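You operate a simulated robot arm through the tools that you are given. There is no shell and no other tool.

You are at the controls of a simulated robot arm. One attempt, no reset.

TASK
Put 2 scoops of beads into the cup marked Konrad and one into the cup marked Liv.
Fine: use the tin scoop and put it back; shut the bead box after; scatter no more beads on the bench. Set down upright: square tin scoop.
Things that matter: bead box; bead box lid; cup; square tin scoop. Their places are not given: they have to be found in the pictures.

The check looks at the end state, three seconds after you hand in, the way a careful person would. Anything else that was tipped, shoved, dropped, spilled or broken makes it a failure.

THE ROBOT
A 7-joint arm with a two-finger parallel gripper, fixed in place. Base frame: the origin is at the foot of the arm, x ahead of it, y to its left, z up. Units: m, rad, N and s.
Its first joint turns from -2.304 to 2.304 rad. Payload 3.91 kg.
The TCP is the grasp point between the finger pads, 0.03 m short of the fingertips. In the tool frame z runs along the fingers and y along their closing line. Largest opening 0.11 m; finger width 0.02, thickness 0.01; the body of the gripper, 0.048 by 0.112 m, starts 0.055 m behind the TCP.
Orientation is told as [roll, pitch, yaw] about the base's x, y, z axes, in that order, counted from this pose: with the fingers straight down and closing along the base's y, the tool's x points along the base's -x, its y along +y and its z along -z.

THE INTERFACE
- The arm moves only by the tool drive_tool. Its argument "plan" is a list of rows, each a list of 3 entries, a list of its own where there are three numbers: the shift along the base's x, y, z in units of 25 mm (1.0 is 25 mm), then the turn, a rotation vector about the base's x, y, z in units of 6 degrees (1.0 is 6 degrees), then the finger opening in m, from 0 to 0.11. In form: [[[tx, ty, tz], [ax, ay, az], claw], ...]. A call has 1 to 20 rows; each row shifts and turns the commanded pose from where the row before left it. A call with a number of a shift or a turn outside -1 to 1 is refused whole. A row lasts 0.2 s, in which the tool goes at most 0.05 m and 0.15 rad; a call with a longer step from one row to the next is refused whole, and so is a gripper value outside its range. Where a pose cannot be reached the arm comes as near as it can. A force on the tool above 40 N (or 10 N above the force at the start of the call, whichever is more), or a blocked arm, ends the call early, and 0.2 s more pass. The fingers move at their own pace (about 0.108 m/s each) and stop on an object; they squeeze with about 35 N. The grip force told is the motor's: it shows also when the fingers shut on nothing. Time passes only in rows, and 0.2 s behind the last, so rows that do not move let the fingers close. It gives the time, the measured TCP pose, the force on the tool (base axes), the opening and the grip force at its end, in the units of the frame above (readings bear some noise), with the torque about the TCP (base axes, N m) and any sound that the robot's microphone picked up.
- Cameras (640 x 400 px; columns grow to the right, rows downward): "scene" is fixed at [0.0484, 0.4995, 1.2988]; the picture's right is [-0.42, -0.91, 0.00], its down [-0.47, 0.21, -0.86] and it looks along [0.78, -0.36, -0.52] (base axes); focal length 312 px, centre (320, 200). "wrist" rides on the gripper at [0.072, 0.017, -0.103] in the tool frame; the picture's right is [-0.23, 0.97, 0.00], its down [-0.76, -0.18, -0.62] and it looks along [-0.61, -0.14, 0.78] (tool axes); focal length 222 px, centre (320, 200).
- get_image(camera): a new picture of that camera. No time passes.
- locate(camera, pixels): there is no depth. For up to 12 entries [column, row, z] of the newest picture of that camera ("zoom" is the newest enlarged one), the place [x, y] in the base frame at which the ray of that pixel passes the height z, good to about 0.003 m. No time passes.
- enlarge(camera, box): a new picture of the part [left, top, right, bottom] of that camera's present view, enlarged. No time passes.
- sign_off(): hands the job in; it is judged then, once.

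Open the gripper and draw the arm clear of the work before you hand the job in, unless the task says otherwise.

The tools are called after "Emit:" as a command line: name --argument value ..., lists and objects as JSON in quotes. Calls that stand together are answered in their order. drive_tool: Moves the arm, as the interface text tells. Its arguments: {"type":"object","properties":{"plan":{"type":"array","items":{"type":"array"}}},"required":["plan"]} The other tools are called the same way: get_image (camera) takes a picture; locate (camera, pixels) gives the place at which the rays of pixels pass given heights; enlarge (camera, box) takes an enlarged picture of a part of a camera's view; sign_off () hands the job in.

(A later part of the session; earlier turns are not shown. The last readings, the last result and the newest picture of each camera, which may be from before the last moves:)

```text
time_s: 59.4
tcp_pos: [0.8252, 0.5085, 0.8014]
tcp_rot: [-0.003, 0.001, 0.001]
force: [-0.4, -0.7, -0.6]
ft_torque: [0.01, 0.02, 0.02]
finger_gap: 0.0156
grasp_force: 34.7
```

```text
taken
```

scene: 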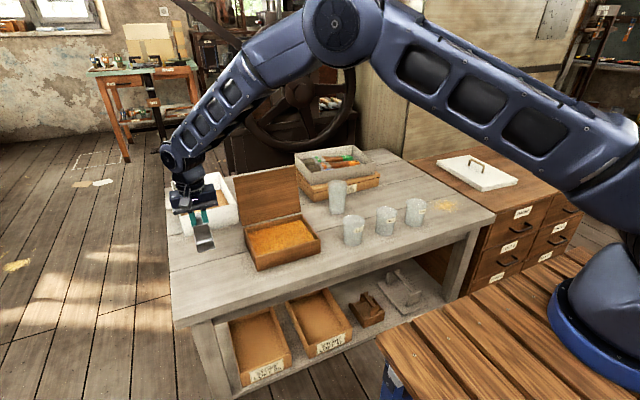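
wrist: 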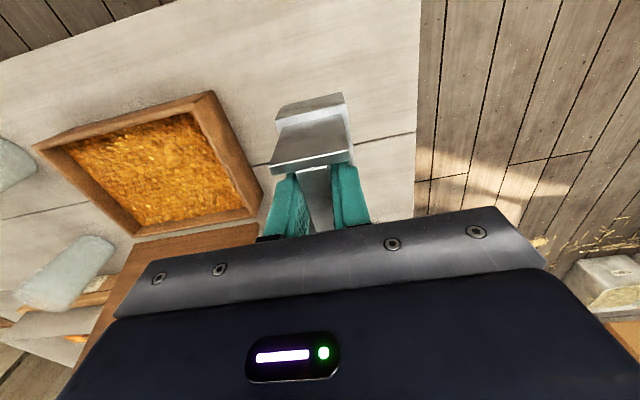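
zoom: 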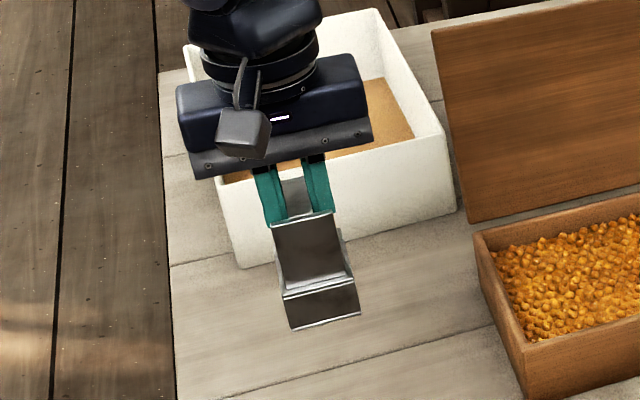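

The scoop is held firmly (resting pose was TCP (0.8258, 0.510, 0.675)). Before scooping I raise to 0.92 and move along towards the cups to locate them from above.

Emit:
drive_tool --plan '[[[0, 0, 1], [0, 0, 0], 0.0], [[0, 0, 1], [0, 0, 0], 0.0], [[0, 0, 1], [0, 0, 0], 0.0], [[0, -0.5, 1], [0, 0, 0], 0.0], [[-0.1, -1, 0.8], [0, 0, 0], 0.0], [[-0.1, -1, 0], [0, 0, 0], 0.0], [[-0.1, -1, 0], [0, 0, 0], 0.0], [[-0.1, -1, 0], [0, 0, 0], 0.0], [[-0.1, -1, 0], [0, 0, 0], 0.0], [[-0.1, -1, 0], [0, 0, 0], 0.0], [[-0.1, -1, 0], [0, 0, 0], 0.0], [[-0.1, -1, 0], [0, 0, 0], 0.0], [[-0.1, -1, 0], [0, 0, 0], 0.0], [[-0.1, -1, 0], [0, 0, 0], 0.0], [[-0.1, -1, 0], [0, 0, 0], 0.0], [[-0.1, -1, 0], [0, 0, 0], 0.0], [[-0.1, -1, 0], [0, 0, 0], 0.0], [[-0.1, -1, 0], [0, 0, 0], 0.0], [[-0.1, -1, 0], [0, 0, 0], 0.0], [[-0.1, -1, 0], [0, 0, 0], 0.0]]'

Emit:
get_image --camera "wrist"

Emit:
get_image --camera "scene"

```text
time_s: 63.6
tcp_pos: [0.786, 0.0986, 0.921]
tcp_rot: [-0.002, 0.001, -0.001]
force: [-0.7, 0.0, -0.9]
ft_torque: [-0.04, 0.02, -0.02]
finger_gap: 0.0149
grasp_force: 35.1
```

```text
taken
```

wrist: 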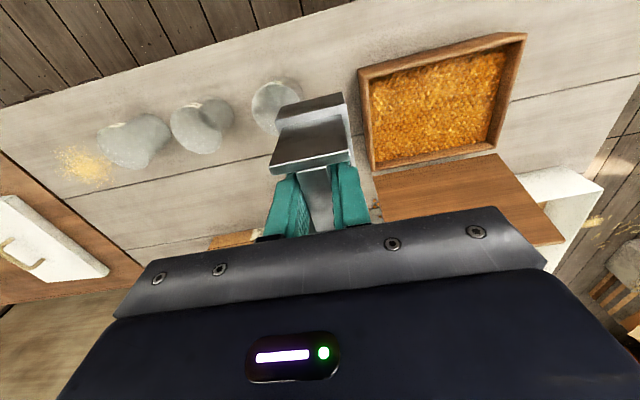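

```text
taken
```

scene: 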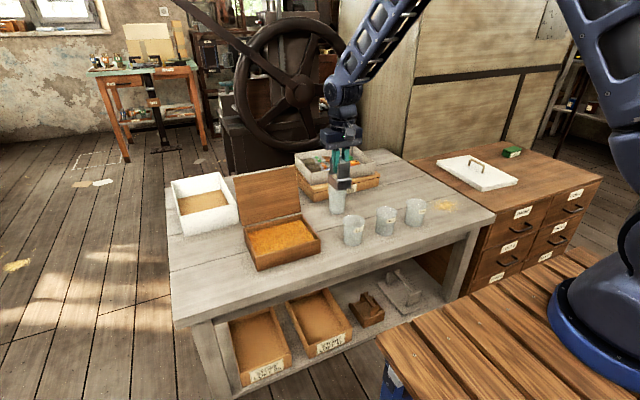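

Emit:
enlarge --camera "wrist" --box '[90, 60, 310, 180]'

Emit:
enlarge --camera "scene" --box '[335, 190, 435, 255]'

Emit:
enlarge --camera "wrist" --box '[345, 20, 545, 180]'

```text
2.91 times, centred on (200, 120) of wrist
```

zoom: 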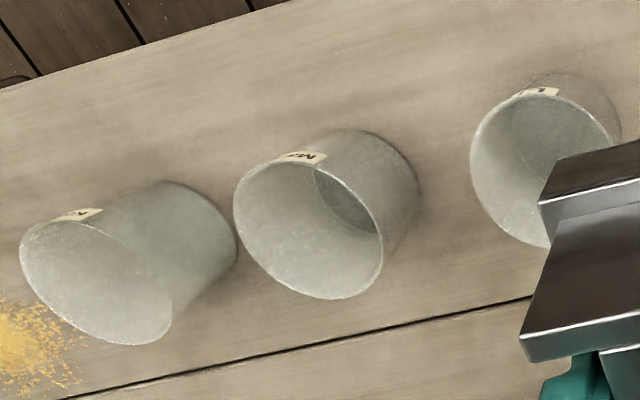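

```text
6.15 times, centred on (385, 222) of scene
```

zoom: 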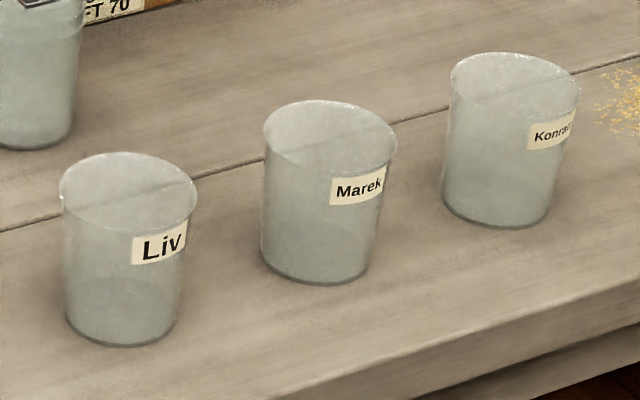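

```text
2.50 times, centred on (445, 100) of wrist
```

zoom: 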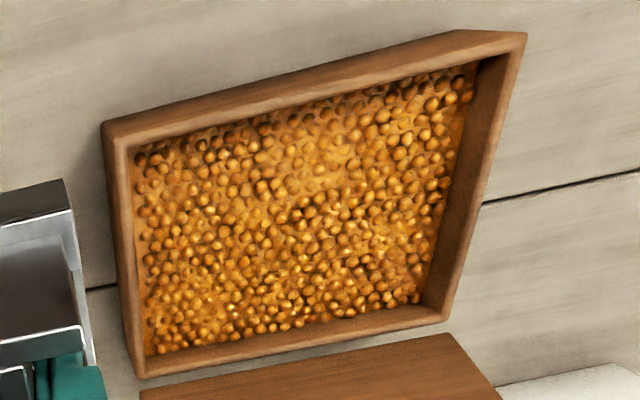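

Emit:
locate --camera "scene" --pixels '[[353.8, 221.2, 0.68], [353.8, 221.2, 0.7], [386.6, 212.7, 0.68], [386.6, 212.7, 0.7], [416.7, 204.9, 0.68], [416.7, 204.9, 0.7], [352.8, 241.8, 0.602], [384.2, 231.8, 0.602], [413.8, 222.8, 0.602]]'

Emit:
locate --camera "wrist" --pixels '[[123.4, 148.5, 0.68], [123.4, 148.5, 0.7], [195.9, 130.3, 0.68], [195.9, 130.3, 0.7], [277.3, 109.7, 0.68], [277.3, 109.7, 0.7]]'

```text
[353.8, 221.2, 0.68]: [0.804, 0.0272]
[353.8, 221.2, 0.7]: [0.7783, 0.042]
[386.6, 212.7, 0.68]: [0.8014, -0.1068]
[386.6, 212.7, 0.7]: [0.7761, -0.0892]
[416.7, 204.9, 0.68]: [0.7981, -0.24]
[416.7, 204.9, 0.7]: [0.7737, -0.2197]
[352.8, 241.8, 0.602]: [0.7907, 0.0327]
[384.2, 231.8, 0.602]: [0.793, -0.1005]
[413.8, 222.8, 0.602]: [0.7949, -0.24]
```

```text
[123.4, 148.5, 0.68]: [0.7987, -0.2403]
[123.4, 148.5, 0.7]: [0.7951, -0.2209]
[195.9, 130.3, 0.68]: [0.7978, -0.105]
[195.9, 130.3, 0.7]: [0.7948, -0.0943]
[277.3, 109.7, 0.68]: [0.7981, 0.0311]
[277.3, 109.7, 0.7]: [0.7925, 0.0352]
```

The cup rims are at z≈0.684: Konrad (0.797,−0.238), Marek (0.797,−0.104), Liv (0.797,0.030), about 0.076 m wide. Next I triangulate the bead surface and box walls.

Emit:
locate --camera "wrist" --pixels '[[376.2, 162, 0.64], [376.2, 162, 0.62], [485, 140, 0.64], [485, 140, 0.62], [371, 80, 0.64], [371, 80, 0.62], [508.2, 46, 0.64], [508.2, 46, 0.62], [357.8, 70, 0.653], [373.6, 169, 0.653], [490, 148, 0.653], [525, 34, 0.653]]'

Emit:
locate --camera "scene" --pixels '[[300.7, 220.9, 0.64], [300.7, 220.9, 0.62], [247.5, 232.4, 0.64], [247.5, 232.4, 0.62]]'

Emit:
enlarge --camera "scene" --box '[238, 205, 325, 275]'

```text
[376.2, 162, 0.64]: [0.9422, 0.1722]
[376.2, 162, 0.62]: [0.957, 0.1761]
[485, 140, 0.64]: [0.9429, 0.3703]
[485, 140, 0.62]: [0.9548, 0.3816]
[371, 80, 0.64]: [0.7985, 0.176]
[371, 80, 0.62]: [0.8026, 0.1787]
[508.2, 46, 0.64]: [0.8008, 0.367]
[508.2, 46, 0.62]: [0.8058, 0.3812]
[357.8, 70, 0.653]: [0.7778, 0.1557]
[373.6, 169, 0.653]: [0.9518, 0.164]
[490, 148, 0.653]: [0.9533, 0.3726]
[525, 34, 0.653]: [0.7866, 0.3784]
```

```text
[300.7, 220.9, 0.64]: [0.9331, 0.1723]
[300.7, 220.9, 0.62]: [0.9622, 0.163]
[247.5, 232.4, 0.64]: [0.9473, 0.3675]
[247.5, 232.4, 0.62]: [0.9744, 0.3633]
```

```text
5.71 times, centred on (282, 240) of scene
```

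zoom: 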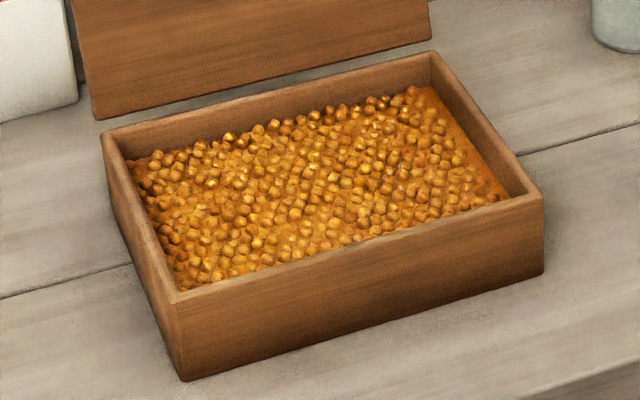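

The bead surface is at z≈0.637 and the inside of the box spans x 0.80–0.943, y 0.174–0.368. A smooth orange strip is visible under the beads, so I move the camera nearer the box to judge how deep the loose beads are.

Emit:
drive_tool --plan '[[[0.1, 1, 0], [0, 0, 0], 0.0], [[0.1, 1, 0], [0, 0, 0], 0.0], [[0.1, 1, 0], [0, 0, 0], 0.0], [[0.1, 1, 0], [0, 0, 0], 0.0], [[0.1, 1, 0], [0, 0, 0], 0.0], [[0.1, 1, 0], [0, 0, 0], 0.0], [[0.1, 1, 0], [0, 0, 0], 0.0], [[0.1, 1, 0], [0, 0, 0], 0.0], [[0.1, 1, 0], [0, 0, 0], 0.0], [[0.1, 1, 0], [0, 0, 0], 0.0], [[0.1, 1, 0], [0, 0, 0], 0.0], [[0.1, 1, 0], [0, 0, 0], 0.0], [[0.1, 1, -0.8], [0, 0, 0], 0.0], [[0.1, 0.2, -1], [0, 0, 0], 0.0], [[0.1, 0, -1], [0, 0, 0], 0.0], [[0.1, 0, -1], [0, 0, 0], 0.0], [[0, 0, -1], [0, 0, 0], 0.0], [[0, 0, -1], [0, 0, 0], 0.0], [[0, 0, 0], [0, 0, 0], 0.0]]'

Emit:
get_image --camera "wrist"

Emit:
enlarge --camera "wrist" --box '[60, 60, 290, 230]'

```text
time_s: 67.6
tcp_pos: [0.8235, 0.4272, 0.7768]
tcp_rot: [-0.002, 0.003, 0.001]
force: [-0.8, -1.0, -0.2]
ft_torque: [0.03, 0.0, 0.02]
finger_gap: 0.0152
grasp_force: 35.2
```

```text
taken
```

wrist: 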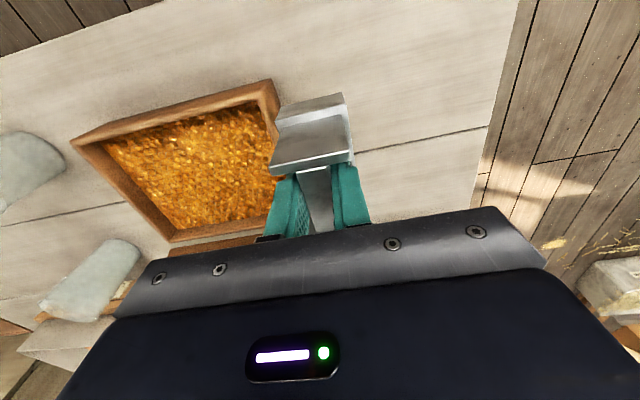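

```text
2.35 times, centred on (175, 145) of wrist
```

zoom: 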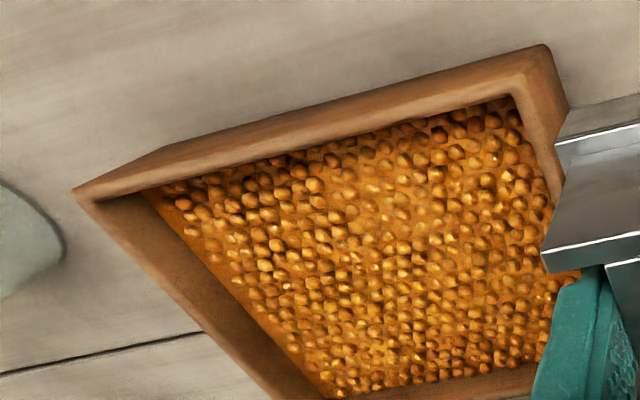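

The scoop is clear of the box. I move over the +y half of the box at (0.872, 0.285, 0.80) and roll +50° so that the scoop's mouth faces −y.

Emit:
drive_tool --plan '[[[0.323, -0.948, 0.15], [0, 0, 0], 0.0], [[0.323, -0.948, 0.15], [0, 0, 0], 0.0], [[0.323, -0.948, 0.15], [0, 0, 0], 0.0], [[0.323, -0.948, 0.15], [0, 0, 0], 0.0], [[0.323, -0.948, 0.15], [0, 0, 0], 0.0], [[0.323, -0.948, 0.15], [0, 0, 0], 0.0], [[0, 0, 0], [0.926, 0, 0], 0.0], [[0, 0, 0], [0.926, 0, 0], 0.0], [[0, 0, 0], [0.926, 0, 0], 0.0], [[0, 0, 0], [0.926, 0, 0], 0.0], [[0, 0, 0], [0.926, 0, 0], 0.0], [[0, 0, 0], [0.926, 0, 0], 0.0], [[0, 0, 0], [0.926, 0, 0], 0.0], [[0, 0, 0], [0.926, 0, 0], 0.0], [[0, 0, 0], [0.926, 0, 0], 0.0], [[0, 0, 0], [0, 0, 0], 0.0]]'

Emit:
get_image --camera "wrist"

Emit:
enlarge --camera "scene" --box '[225, 150, 345, 275]'

```text
time_s: 71.0
tcp_pos: [0.8746, 0.2854, 0.7991]
tcp_rot: [0.871, 0.001, 0.002]
force: [-0.8, -0.3, -1.3]
ft_torque: [-0.01, -0.01, 0.03]
finger_gap: 0.0155
grasp_force: 35.2
```

```text
taken
```

wrist: 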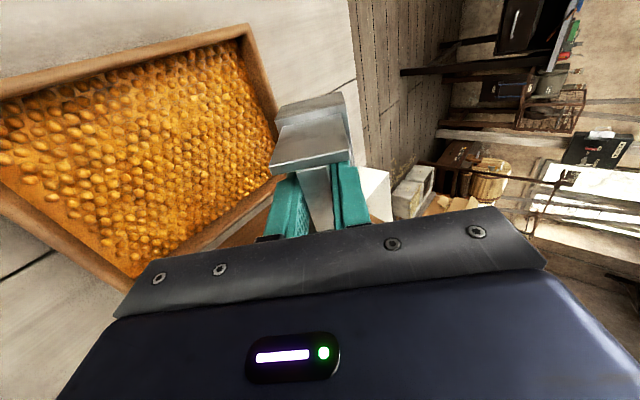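

```text
3.20 times, centred on (285, 212) of scene
```

zoom: 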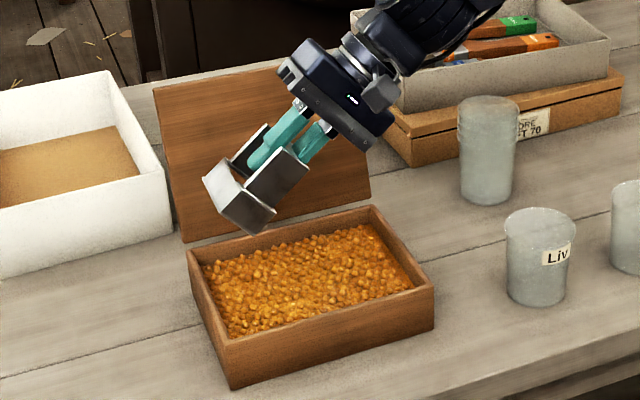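

The mouth now faces −y and everything is clear. I take a close look at the beads from here before digging in.

Emit:
enlarge --camera "wrist" --box '[0, 20, 280, 280]'

Emit:
enlarge --camera "wrist" --box '[140, 40, 280, 130]'

```text
1.54 times, centred on (140, 150) of wrist
```

zoom: 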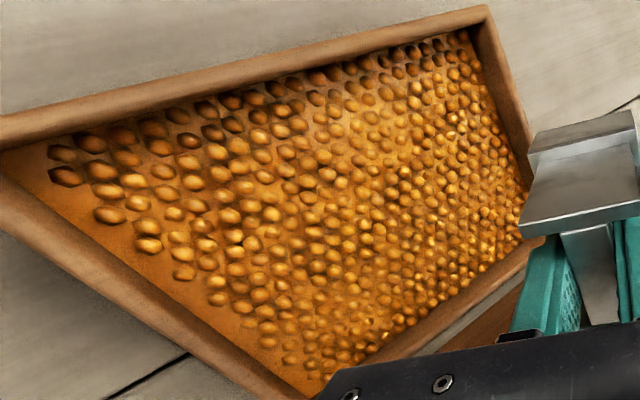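

```text
4.44 times, centred on (210, 85) of wrist
```

zoom: 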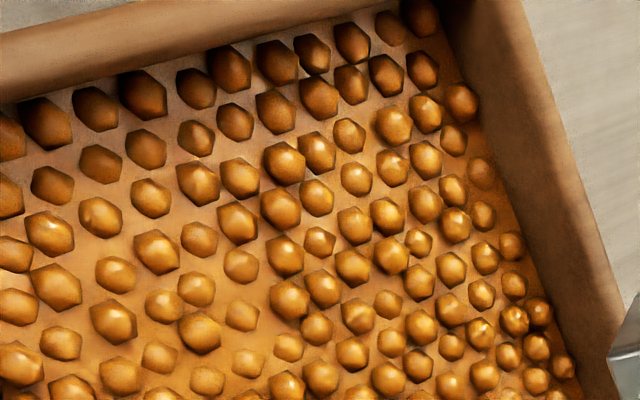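

The beads appear partly sunk in a bulk fill. I dip the tilted scoop in until its lower corner is near the box floor, watching the force.

Emit:
drive_tool --plan '[[[-0.05, 0, -0.9], [0, 0, 0], 0.0], [[-0.05, 0, -0.9], [0, 0, 0], 0.0], [[0, 0, -0.9], [0, 0, 0], 0.0], [[0, 0, -0.8], [0, 0, 0], 0.0], [[0, -0.1, -0.35], [0, 0, 0], 0.0], [[0, -0.1, -0.35], [0, 0, 0], 0.0], [[0, -0.2, -0.35], [0, 0, 0], 0.0], [[0, 0, 0], [0, 0, 0], 0.0]]'

Emit:
get_image --camera "wrist"

Emit:
enlarge --camera "scene" --box '[225, 150, 345, 275]'

```text
time_s: 72.8
tcp_pos: [0.8703, 0.2759, 0.6869]
tcp_rot: [0.872, 0.002, 0.001]
force: [0.0, 0.2, -0.8]
ft_torque: [-0.05, -0.01, 0.0]
finger_gap: 0.0154
grasp_force: 35.4
```

```text
taken
```

wrist: 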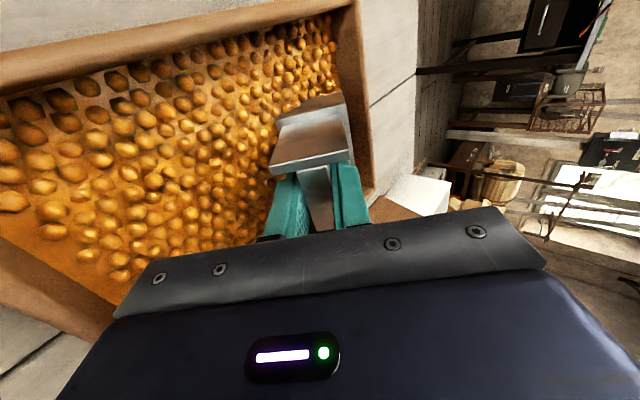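

```text
3.20 times, centred on (285, 212) of scene
```

zoom: 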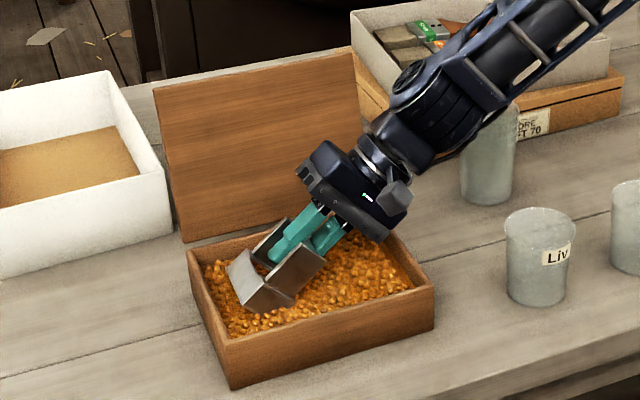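

No force yet with the corner at about z=0.62. I go 8 mm deeper and drag slowly in −y.

Emit:
drive_tool --plan '[[[0, -0.2, -0.18], [0, 0, 0], 0.0], [[0, -0.3, -0.18], [0, 0, 0], 0.0], [[0, -0.4, 0], [0, 0, 0], 0.0], [[0, -0.4, 0], [0, 0, 0], 0.0], [[0, -0.4, 0], [0, 0, 0], 0.0], [[0, -0.4, 0], [0, 0, 0], 0.0], [[0, -0.4, 0], [0, 0, 0], 0.0], [[0, 0, 0], [0, 0, 0], 0.0]]'

Emit:
get_image --camera "wrist"

Emit:
enlarge --camera "scene" --box '[225, 150, 345, 275]'

```text
time_s: 74.6
tcp_pos: [0.8715, 0.212, 0.6769]
tcp_rot: [0.869, 0.002, 0.0]
force: [-1.2, -0.4, -1.4]
ft_torque: [-0.02, -0.02, 0.02]
finger_gap: 0.0157
grasp_force: 35.2
```

```text
taken
```

wrist: 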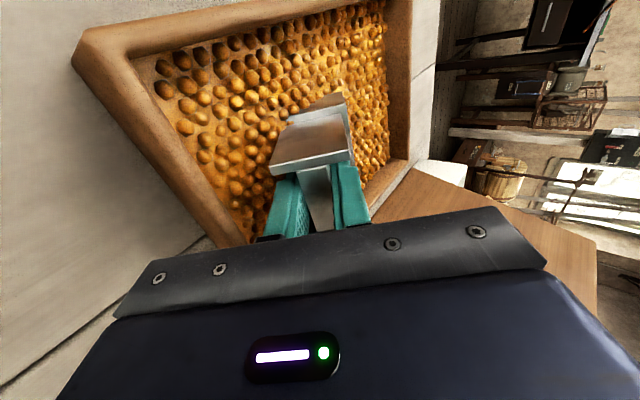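

```text
3.20 times, centred on (285, 212) of scene
```

zoom: 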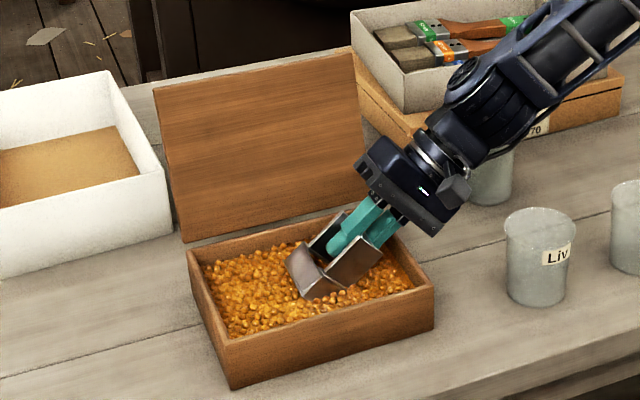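

The surface shows no furrow, so the filling seems to follow a bulk model. I look closely at the scoop.

Emit:
enlarge --camera "scene" --box '[260, 205, 325, 255]'

Emit:
enlarge --camera "wrist" --box '[240, 70, 400, 230]'

```text
8.00 times, centred on (292, 230) of scene
```

zoom: 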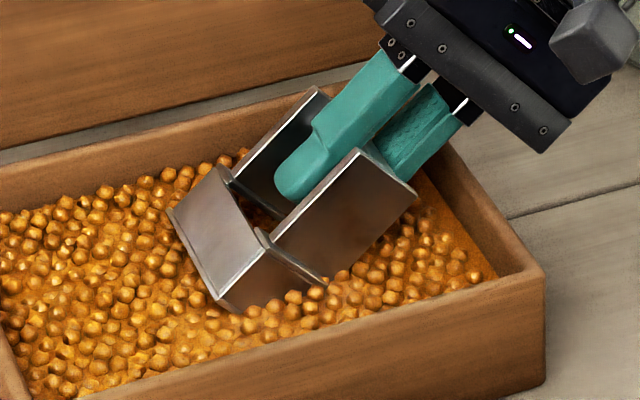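

```text
2.50 times, centred on (320, 150) of wrist
```

zoom: 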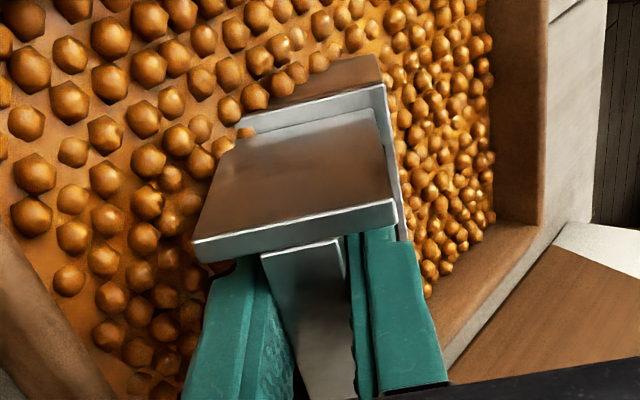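

The lip is at the bead level and beads crowd around it. I roll back to level while keeping the scoop low, so that the lip sweeps forward through the beads.

Emit:
drive_tool --plan '[[[0, -0.2, 0], [0, 0, 0], 0.0], [[0, -0.1, 0.08], [-0.926, 0, 0], 0.0], [[0, -0.1, 0.08], [-0.926, 0, 0], 0.0], [[0, 0, 0.08], [-0.926, 0, 0], 0.0], [[0, 0.05, 0.08], [-0.926, 0, 0], 0.0], [[0, 0.1, 0.06], [-0.926, 0, 0], 0.0], [[0, 0.1, 0.04], [-0.926, 0, 0], 0.0], [[0, 0.1, 0], [-0.926, 0, 0], 0.0], [[0, 0.1, -0.02], [-0.926, 0, 0], 0.0], [[0, 0, -0.03], [-0.926, 0, 0], 0.0], [[0, 0, 0], [0, 0, 0], 0.0]]'

Emit:
get_image --camera "wrist"

Emit:
enlarge --camera "scene" --box '[260, 195, 325, 255]'

```text
time_s: 77.0
tcp_pos: [0.872, 0.2133, 0.6854]
tcp_rot: [-0.004, 0.004, 0.001]
force: [-0.3, -1.0, -1.1]
ft_torque: [0.01, 0.01, -0.02]
finger_gap: 0.015
grasp_force: 35.2
```

```text
taken
```

wrist: 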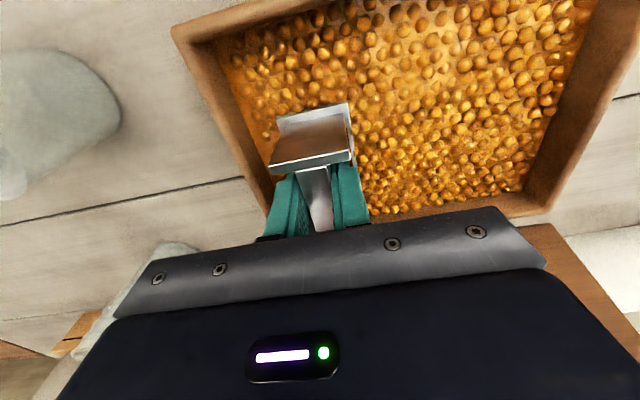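

```text
6.67 times, centred on (292, 225) of scene
```

zoom: 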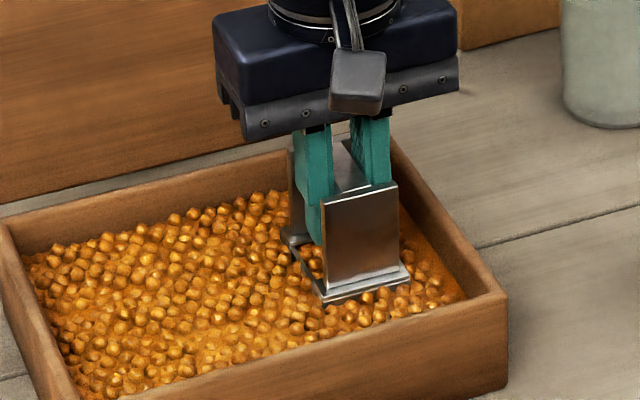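

The scoop is level with its rim about at bead level, and beads show inside it at about (310,265) in the zoom. I lift it slowly and inspect.

Emit:
drive_tool --plan '[[[0, 0, 0.2], [0, 0, 0], 0.0], [[0, 0, 0.3], [0, 0, 0], 0.0], [[0, 0, 0.4], [0, 0, 0], 0.0], [[0, 0, 0.5], [0, 0, 0], 0.0], [[0, 0, 0.5], [0, 0, 0], 0.0], [[0, 0, 0.5], [0, 0, 0], 0.0], [[0, 0, 0.4], [0, 0, 0], 0.0], [[0, 0, 0.2], [0, 0, 0], 0.0], [[0, 0, 0], [0, 0, 0], 0.0]]'

Emit:
get_image --camera "wrist"

Emit:
enlarge --camera "scene" --box '[250, 175, 330, 255]'

Emit:
enlarge --camera "scene" --box '[280, 195, 315, 230]'

```text
time_s: 79.0
tcp_pos: [0.8701, 0.214, 0.7611]
tcp_rot: [-0.001, 0.002, -0.001]
force: [0.4, 0.1, -0.2]
ft_torque: [-0.04, -0.02, 0.01]
finger_gap: 0.0153
grasp_force: 34.7
```

```text
taken
```

wrist: 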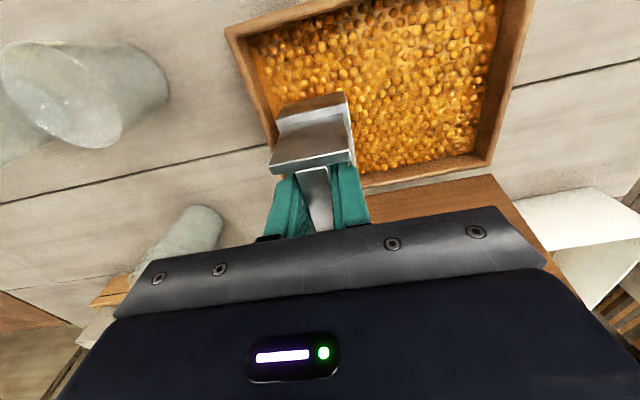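

```text
5.00 times, centred on (290, 215) of scene
```

zoom: 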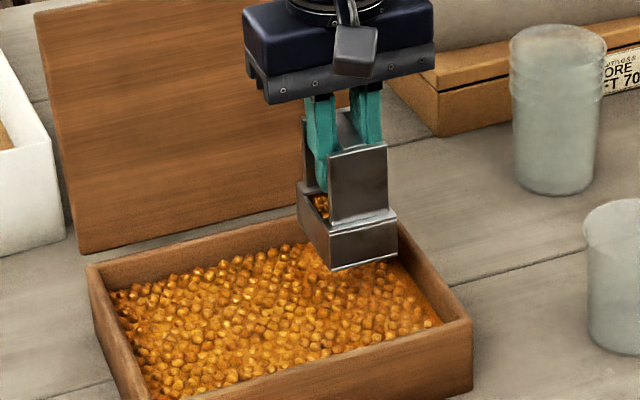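

```text
11.43 times, centred on (298, 212) of scene
```

zoom: 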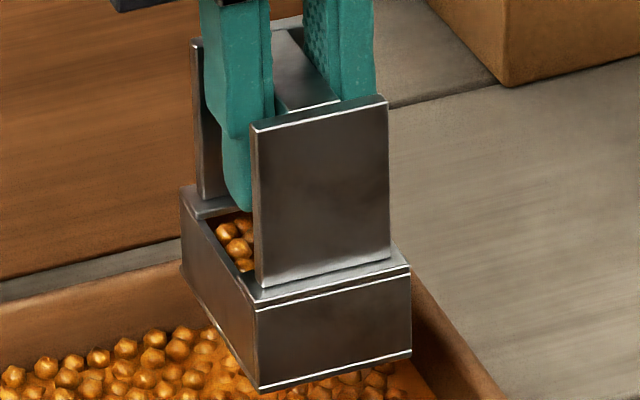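

There are beads in the scoop, visible through its +y side. To judge how full it is I yaw it 60° here above the box, so that the open side faces the scene camera.

Emit:
drive_tool --plan '[[[0, 0.1, 0], [0, 0, 0.7], 0.0], [[0, 0.1, 0], [0, 0, 0.9], 0.0], [[0, 0.1, 0], [0, 0, 0.9], 0.0], [[0, 0.1, 0], [0, 0, 0.9], 0.0], [[0, 0.1, 0], [0, 0, 0.9], 0.0], [[0, 0.1, 0], [0, 0, 0.9], 0.0], [[0, 0.1, 0], [0, 0, 0.9], 0.0], [[0, 0.1, 0], [0, 0, 0.9], 0.0], [[0, 0.1, 0], [0, 0, 0.9], 0.0], [[0, 0.1, 0], [0, 0, 0.9], 0.0], [[0, 0, 0], [0, 0, 0.7], 0.0], [[0, 0, 0], [0, 0, 0], 0.0]]'

Emit:
enlarge --camera "scene" --box '[250, 175, 330, 255]'

Emit:
enlarge --camera "scene" --box '[275, 195, 310, 230]'

```text
time_s: 81.6
tcp_pos: [0.8716, 0.2387, 0.7599]
tcp_rot: [-0.001, 0.002, 0.994]
force: [0.0, 0.4, -0.8]
ft_torque: [0.0, -0.01, 0.0]
finger_gap: 0.0155
grasp_force: 35.0
```

```text
5.00 times, centred on (290, 215) of scene
```

zoom: 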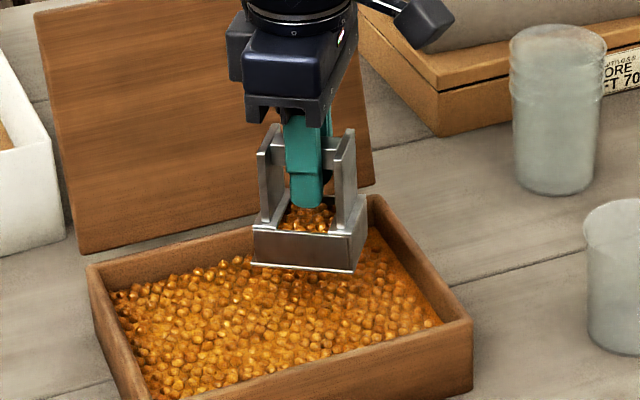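

```text
11.43 times, centred on (292, 212) of scene
```

zoom: 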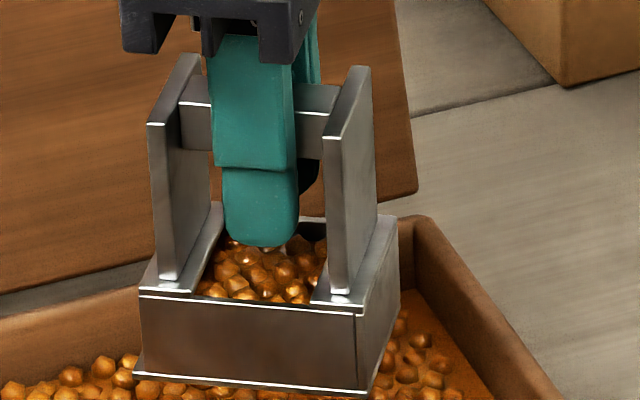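

The scoop is full, almost to the rim. I will pour with the hand on the −x side (yaw 90°, then tilt about y), which keeps clear of the neighbouring cups. First I raise to 0.81 and finish the yaw above the box.

Emit:
drive_tool --plan '[[[0, 0, 0.3], [0, 0, 0.5], 0.0], [[0, 0, 0.5], [0, 0, 0.9], 0.0], [[0, 0, 0.5], [0, 0, 0.9], 0.0], [[0, 0, 0.4], [0, 0, 0.9], 0.0], [[0, 0, 0.3], [0, 0, 0.9], 0.0], [[0, 0, 0], [0, 0, 0.9], 0.0], [[0, 0, 0], [0, 0, 0.5], 0.0], [[0, 0, 0], [0, 0, 0], 0.0]]'

Emit:
enlarge --camera "scene" --box '[250, 165, 330, 255]'

Emit:
locate --camera "scene" --pixels '[[497, 217, 0.6], [410, 158, 0.6], [495, 215, 0.6], [171, 312, 0.6], [166, 190, 0.6]]'

```text
time_s: 83.4
tcp_pos: [0.8715, 0.2392, 0.8103]
tcp_rot: [0.0, 0.002, 1.57]
force: [0.2, -0.4, -0.7]
ft_torque: [-0.01, 0.02, 0.0]
finger_gap: 0.0154
grasp_force: 34.8
```

```text
4.44 times, centred on (290, 210) of scene
```

zoom: 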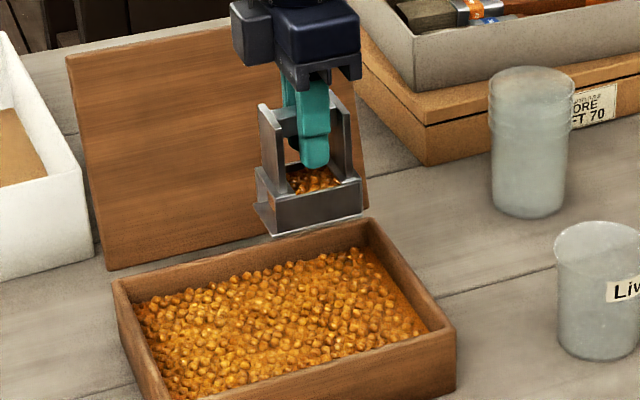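

```text
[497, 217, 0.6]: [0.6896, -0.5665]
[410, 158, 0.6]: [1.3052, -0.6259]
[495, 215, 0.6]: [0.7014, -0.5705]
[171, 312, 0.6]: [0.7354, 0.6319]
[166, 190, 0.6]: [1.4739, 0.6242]
```

The fill still looks intact. I carry it along y at x≈0.87 (behind the cup row), at z=0.81, towards Konrad.

Emit:
drive_tool --plan '[[[0, -0.25, 0], [0, 0, 0], 0.0], [[0, -0.5, 0], [0, 0, 0], 0.0], [[0, -0.75, 0], [0, 0, 0], 0.0], [[0, -0.9, 0], [0, 0, 0], 0.0], [[0, -0.9, 0], [0, 0, 0], 0.0], [[0, -0.9, 0], [0, 0, 0], 0.0], [[0, -0.9, 0], [0, 0, 0], 0.0], [[0, -0.9, 0], [0, 0, 0], 0.0], [[0, -0.9, 0], [0, 0, 0], 0.0], [[0, -0.9, 0], [0, 0, 0], 0.0], [[0, -0.9, 0], [0, 0, 0], 0.0], [[0, -0.9, 0], [0, 0, 0], 0.0], [[0, -0.9, 0], [0, 0, 0], 0.0], [[0, -0.9, 0], [0, 0, 0], 0.0], [[0, -0.9, 0], [0, 0, 0], 0.0], [[0, -0.9, 0], [0, 0, 0], 0.0], [[0, -0.9, 0], [0, 0, 0], 0.0], [[0, -0.9, 0], [0, 0, 0], 0.0], [[0, -0.9, 0], [0, 0, 0], 0.0], [[0, -0.9, 0], [0, 0, 0], 0.0]]'

Emit:
drive_tool --plan '[[[0, -0.9, 0], [0, 0, 0], 0.0], [[0, -0.7, 0], [0, 0, 0], 0.0], [[0, -0.45, 0], [0, 0, 0], 0.0], [[0, -0.25, 0], [0, 0, 0], 0.0], [[0, 0, 0], [0, 0, 0], 0.0]]'

Emit:
get_image --camera "scene"

Emit:
enlarge --camera "scene" --box '[360, 150, 460, 240]'

Emit:
get_image --camera "wrist"

```text
time_s: 87.6
tcp_pos: [0.8729, -0.1813, 0.8099]
tcp_rot: [-0.004, 0.001, 1.569]
force: [-0.3, 0.5, -0.7]
ft_torque: [-0.03, 0.04, 0.03]
finger_gap: 0.015
grasp_force: 34.8
```

```text
time_s: 88.8
tcp_pos: [0.8705, -0.2386, 0.8101]
tcp_rot: [-0.002, 0.003, 1.571]
force: [-0.7, -0.9, -0.3]
ft_torque: [0.02, 0.04, -0.01]
finger_gap: 0.015
grasp_force: 34.9
```

```text
taken
```

scene: 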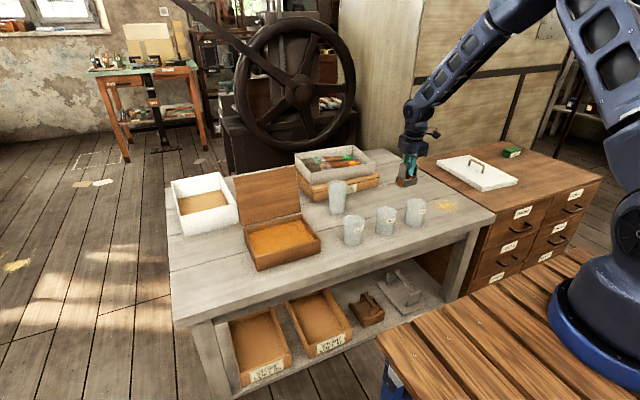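

```text
4.44 times, centred on (410, 195) of scene
```

zoom: 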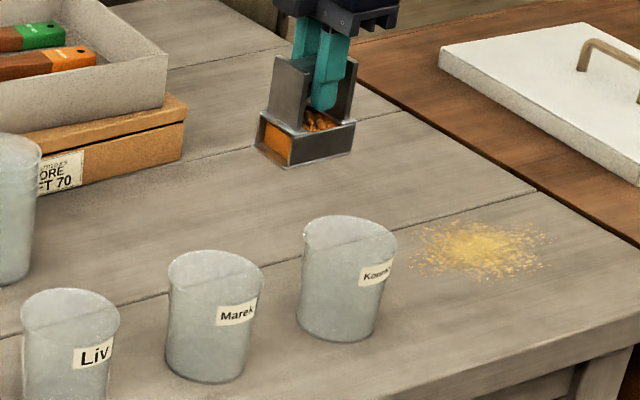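

```text
taken
```

wrist: 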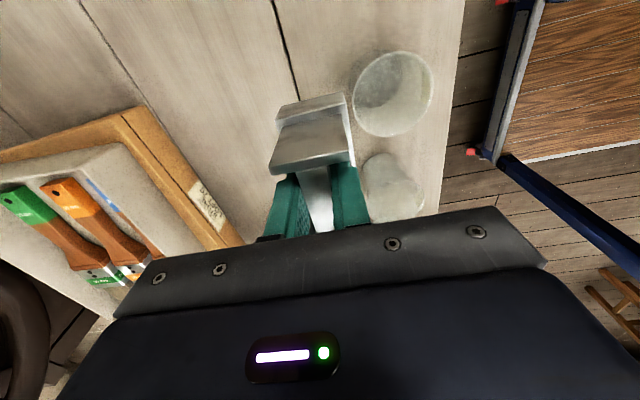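

The scoop hovers behind Konrad's cup. I check the cup's centre in the wrist view (rim centred near (393,95)).

Emit:
locate --camera "wrist" --pixels '[[393, 94, 0.684], [354, 100, 0.684], [432, 88, 0.684], [390, 52, 0.684], [396, 137, 0.684]]'

Emit:
enlarge --camera "scene" --box '[390, 160, 430, 195]'

```text
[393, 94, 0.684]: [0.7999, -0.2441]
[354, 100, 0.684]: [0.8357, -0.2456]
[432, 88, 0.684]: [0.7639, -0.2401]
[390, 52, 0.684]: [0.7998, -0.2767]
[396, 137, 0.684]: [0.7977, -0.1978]
```

```text
11.43 times, centred on (410, 178) of scene
```

zoom: 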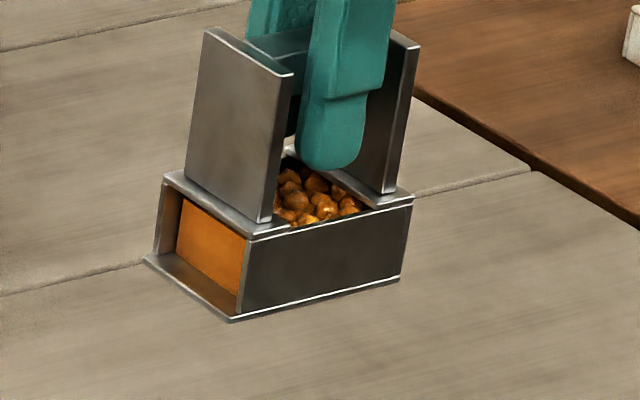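

The enlarged view shows that the scoop is open at the end facing +y now (the orange fill shows at (210,245)), so it is a true scoop that should be poured over that open end. With the yaw at 180° that end would face the robot and the hand can lean back to pour. I test the further yaw here, level.

Emit:
drive_tool --plan '[[[0, 0, 0], [0, 0, 0.5], 0.0], [[0, 0, 0], [0, 0, 0.8], 0.0], [[0, 0, 0], [0, 0, 0.9], 0.0], [[0, 0, 0], [0, 0, 0.9], 0.0], [[0, 0, 0], [0, 0, 0.9], 0.0], [[0, 0, 0], [0, 0, 0.9], 0.0], [[0, 0, 0], [0, 0, 0.9], 0.0], [[0, 0, 0], [0, 0, 0.9], 0.0], [[0, 0, 0], [0, 0, 0.9], 0.0], [[0, 0, 0], [0, 0, 0.6], 0.0], [[0, 0, 0], [0, 0, 0], 0.0]]'

Emit:
enlarge --camera "scene" --box '[385, 155, 435, 200]'

Emit:
get_image --camera "scene"

```text
time_s: 91.2
tcp_pos: [0.8716, -0.2374, 0.8115]
tcp_rot: [-0.002, 0.001, 2.429]
force: [-0.8, 0.5, -0.7]
ft_torque: [0.0, -0.03, 0.02]
finger_gap: 0.0149
grasp_force: 34.8
```

```text
8.89 times, centred on (410, 178) of scene
```

zoom: 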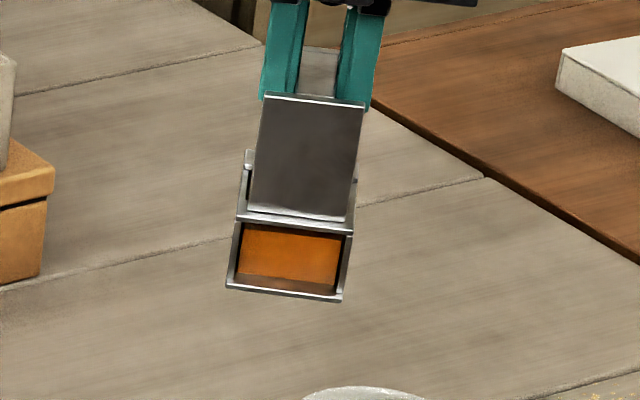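

```text
taken
```

scene: 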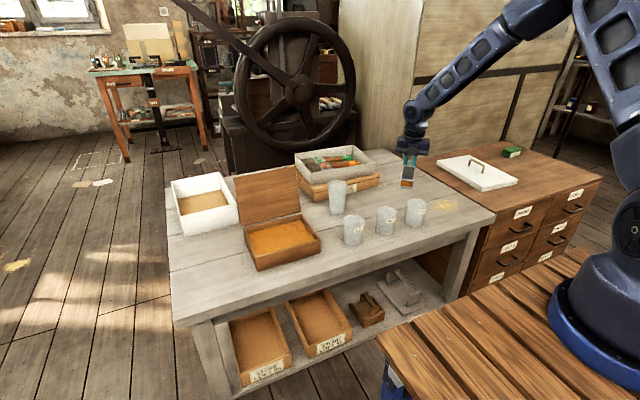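

The open end now faces the camera and shows a full load. I continue the yaw to 180°.

Emit:
drive_tool --plan '[[[0, 0, 0], [0, 0, 0.5], 0.0], [[0, 0, 0], [0, 0, 0.9], 0.0], [[0, 0, 0], [0, 0, 0.9], 0.0], [[0, 0, 0], [0, 0, 0.9], 0.0], [[0, 0, 0], [0, 0, 0.9], 0.0], [[0, 0, 0], [0, 0, 0.9], 0.0], [[0, 0, 0], [0, 0, 0.9], 0.0], [[0, 0, 0], [0, 0, 0.9], 0.0], [[0, 0, 0], [0, 0, 0], 0.0]]'

Emit:
get_image --camera "scene"

Emit:
enlarge --camera "scene" --box '[385, 155, 435, 200]'

```text
time_s: 93.2
tcp_pos: [0.8699, -0.2387, 0.81]
tcp_rot: [-0.002, 0.001, -3.142]
force: [0.4, 0.5, -1.2]
ft_torque: [0.01, 0.03, 0.01]
finger_gap: 0.0149
grasp_force: 34.9
```

```text
taken
```

scene: 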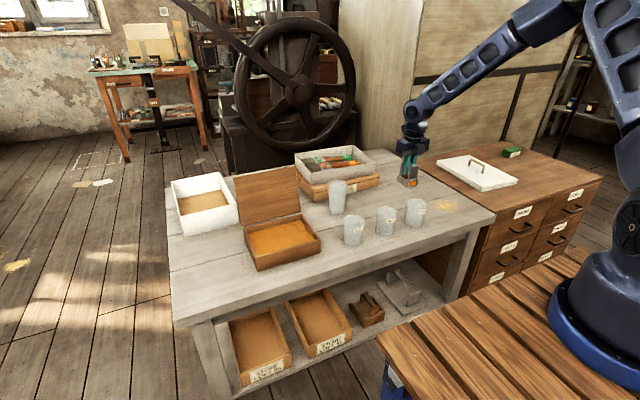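

```text
8.89 times, centred on (410, 178) of scene
```

zoom: 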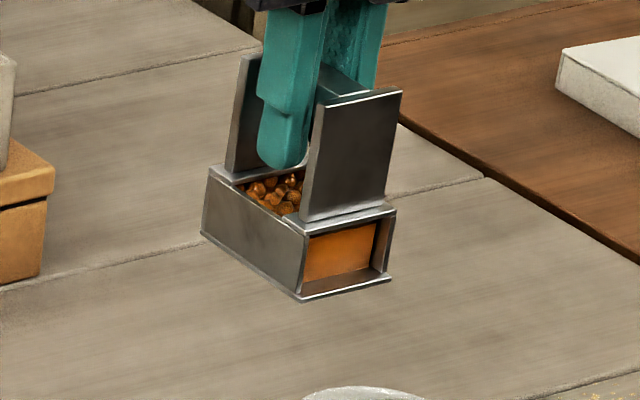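

Yaw is 180° and the load is intact. I move to put the open-end lip over Konrad's cup, about 28 mm above the rim, and tilt the first 15°.

Emit:
drive_tool --plan '[[[-0.453, -0.02, -0.307], [0, 0, 0], 0.0], [[-0.453, -0.02, -0.307], [0, 0, 0], 0.0], [[-0.453, -0.02, -0.307], [0, 0, 0], 0.0], [[-0.269, 0, 0.049], [0, -0.833, 0], 0.0], [[-0.269, 0, 0.049], [0, -0.833, 0], 0.0], [[-0.269, 0, 0.049], [0, -0.833, 0], 0.0], [[0, 0, 0], [0, 0, 0], 0.0]]'

Emit:
enlarge --camera "scene" --box '[375, 155, 455, 235]'

Emit:
get_image --camera "wrist"

```text
time_s: 94.8
tcp_pos: [0.8171, -0.2395, 0.7917]
tcp_rot: [-0.005, 0.266, 3.142]
force: [0.4, 0.4, -0.9]
ft_torque: [0.03, -0.03, 0.01]
finger_gap: 0.015
grasp_force: 34.9
```

```text
5.00 times, centred on (415, 195) of scene
```

zoom: 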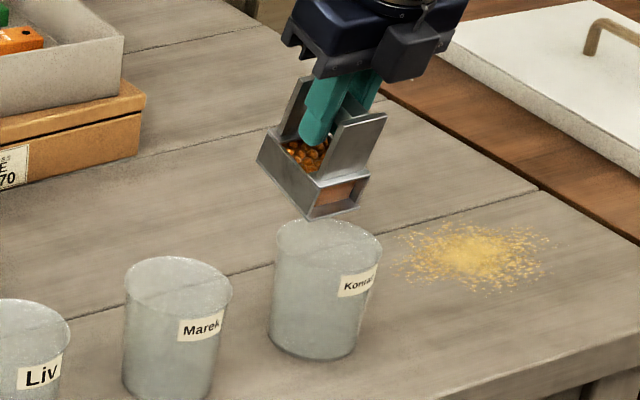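

```text
taken
```

wrist: 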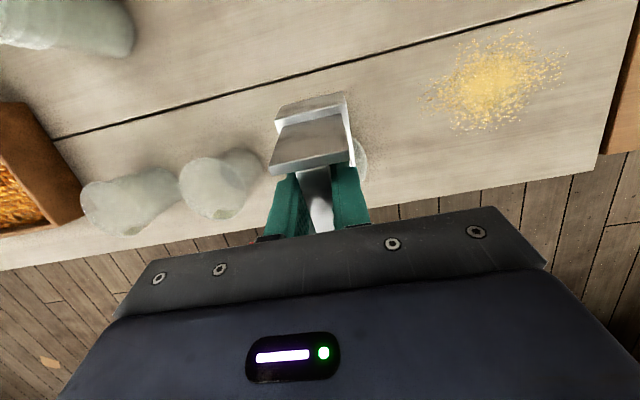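

The tilt tracks correctly with the lip just behind the cup's centre. I go on to 30°.

Emit:
drive_tool --plan '[[[-0.273, 0, -0.023], [0, -0.833, 0], 0.0], [[-0.273, 0, -0.023], [0, -0.833, 0], 0.0], [[-0.273, 0, -0.023], [0, -0.833, 0], 0.0], [[0, 0, 0], [0, 0, 0], 0.0]]'

Emit:
enlarge --camera "scene" --box '[375, 155, 455, 235]'

```text
time_s: 95.8
tcp_pos: [0.7972, -0.2395, 0.7904]
tcp_rot: [-0.004, 0.527, -3.143]
force: [-0.1, 0.4, -0.7]
ft_torque: [-0.07, 0.04, -0.04]
finger_gap: 0.0154
grasp_force: 35.4
```

```text
5.00 times, centred on (415, 195) of scene
```

zoom: 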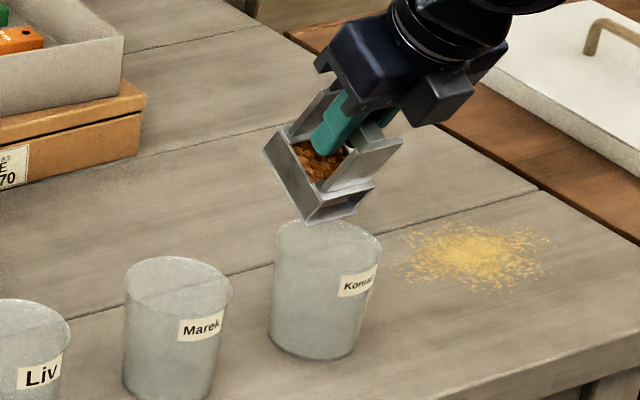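

Emit:
drive_tool --plan '[[[-0.257, 0, -0.093], [0, -0.833, 0], 0.0], [[-0.257, 0, -0.093], [0, -0.833, 0], 0.0], [[-0.257, 0, -0.093], [0, -0.833, 0], 0.0], [[0, 0, 0], [0, 0, 0], 0.0]]'

Emit:
enlarge --camera "scene" --box '[375, 155, 455, 235]'

```text
time_s: 96.8
tcp_pos: [0.7772, -0.2408, 0.7825]
tcp_rot: [-0.001, 0.786, 3.143]
force: [0.0, 0.8, -1.9]
ft_torque: [0.03, 0.05, 0.0]
finger_gap: 0.0153
grasp_force: 34.8
```

```text
5.00 times, centred on (415, 195) of scene
```

zoom: 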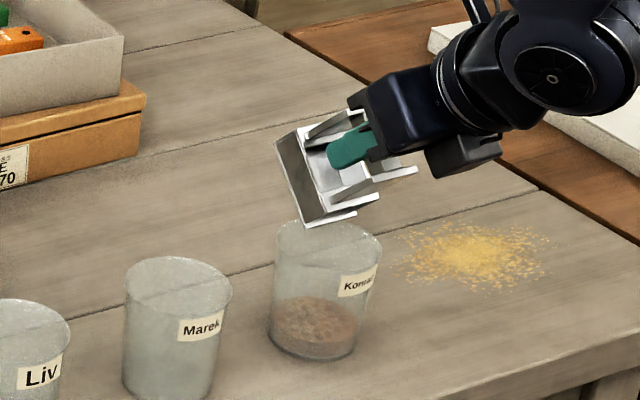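

The load dropped into Konrad's cup, and the scoop looks empty. I zoom in to check for strays.

Emit:
enlarge --camera "scene" --box '[385, 180, 445, 235]'

Emit:
get_image --camera "wrist"

```text
7.27 times, centred on (415, 208) of scene
```

zoom: 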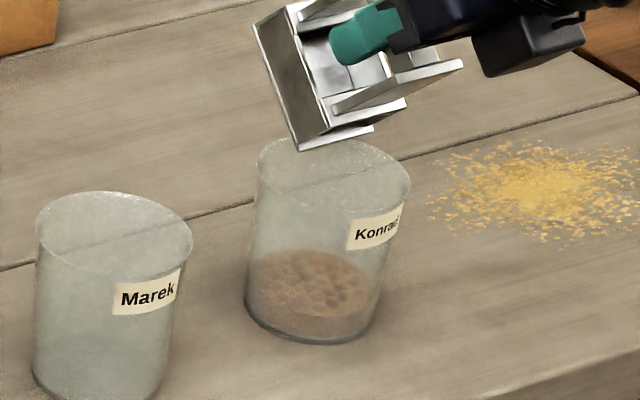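

```text
taken
```

wrist: 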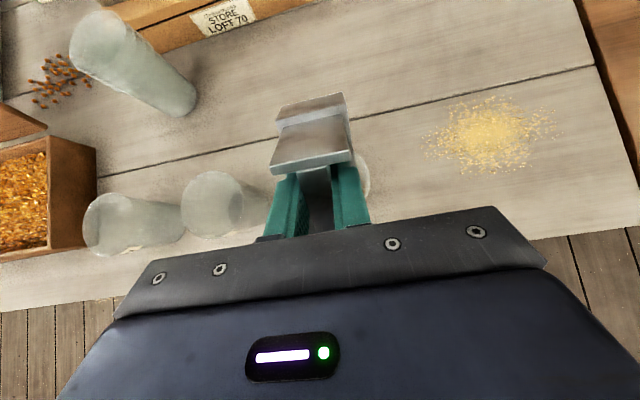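

The scoop is visibly empty and no strays lie around the cup. To shed any remainder I tilt to 60°, then return level and rise.

Emit:
drive_tool --plan '[[[-0.227, 0, -0.1], [0, -0.833, 0], 0.0], [[-0.227, 0, -0.1], [0, -0.833, 0], 0.0], [[-0.227, 0, -0.1], [0, -0.833, 0], 0.0], [[0, 0, 0], [0, 0, 0], 0.0], [[0, 0, 0], [0, 0, 0], 0.0], [[0.227, 0, 0.2], [0, 0.833, 0], 0.0], [[0.227, 0, 0.2], [0, 0.833, 0], 0.0], [[0.227, 0, 0.2], [0, 0.833, 0], 0.0], [[0.257, 0, 0.2], [0, 0.833, 0], 0.0], [[0.257, 0, 0.2], [0, 0.833, 0], 0.0], [[0.257, 0, 0.2], [0, 0.833, 0], 0.0], [[0.273, 0, 0.1], [0, 0.833, 0], 0.0], [[0.273, 0, 0.1], [0, 0.833, 0], 0.0], [[0.273, 0, 0.1], [0, 0.833, 0], 0.0], [[0.269, 0, 0.1], [0, 0.833, 0], 0.0], [[0.269, 0, 0.1], [0, 0.833, 0], 0.0], [[0.269, 0, 0.1], [0, 0.833, 0], 0.0], [[0, 0, 0], [0, 0, 0], 0.0]]'

Emit:
enlarge --camera "scene" --box '[375, 155, 455, 235]'

Emit:
get_image --camera "scene"

```text
time_s: 100.6
tcp_pos: [0.8381, -0.2396, 0.8193]
tcp_rot: [-0.002, 0.001, 3.141]
force: [0.3, -0.1, 0.0]
ft_torque: [0.0, 0.01, -0.03]
finger_gap: 0.015
grasp_force: 35.3
```

```text
5.00 times, centred on (415, 195) of scene
```

zoom: 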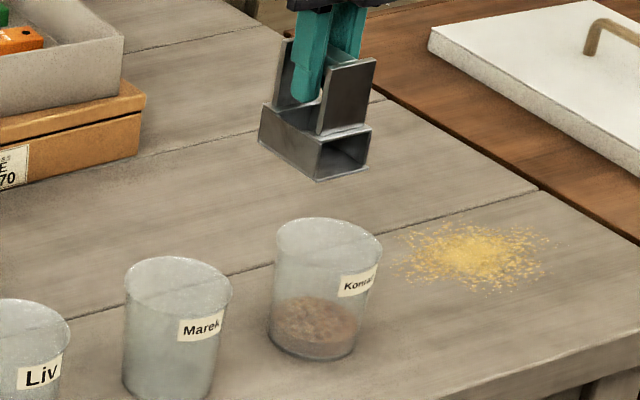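

```text
taken
```

scene: 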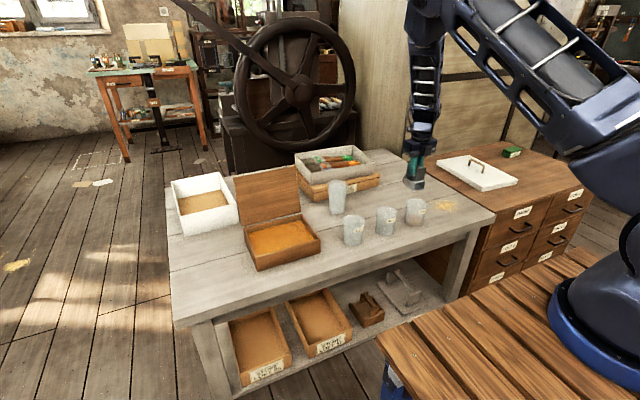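

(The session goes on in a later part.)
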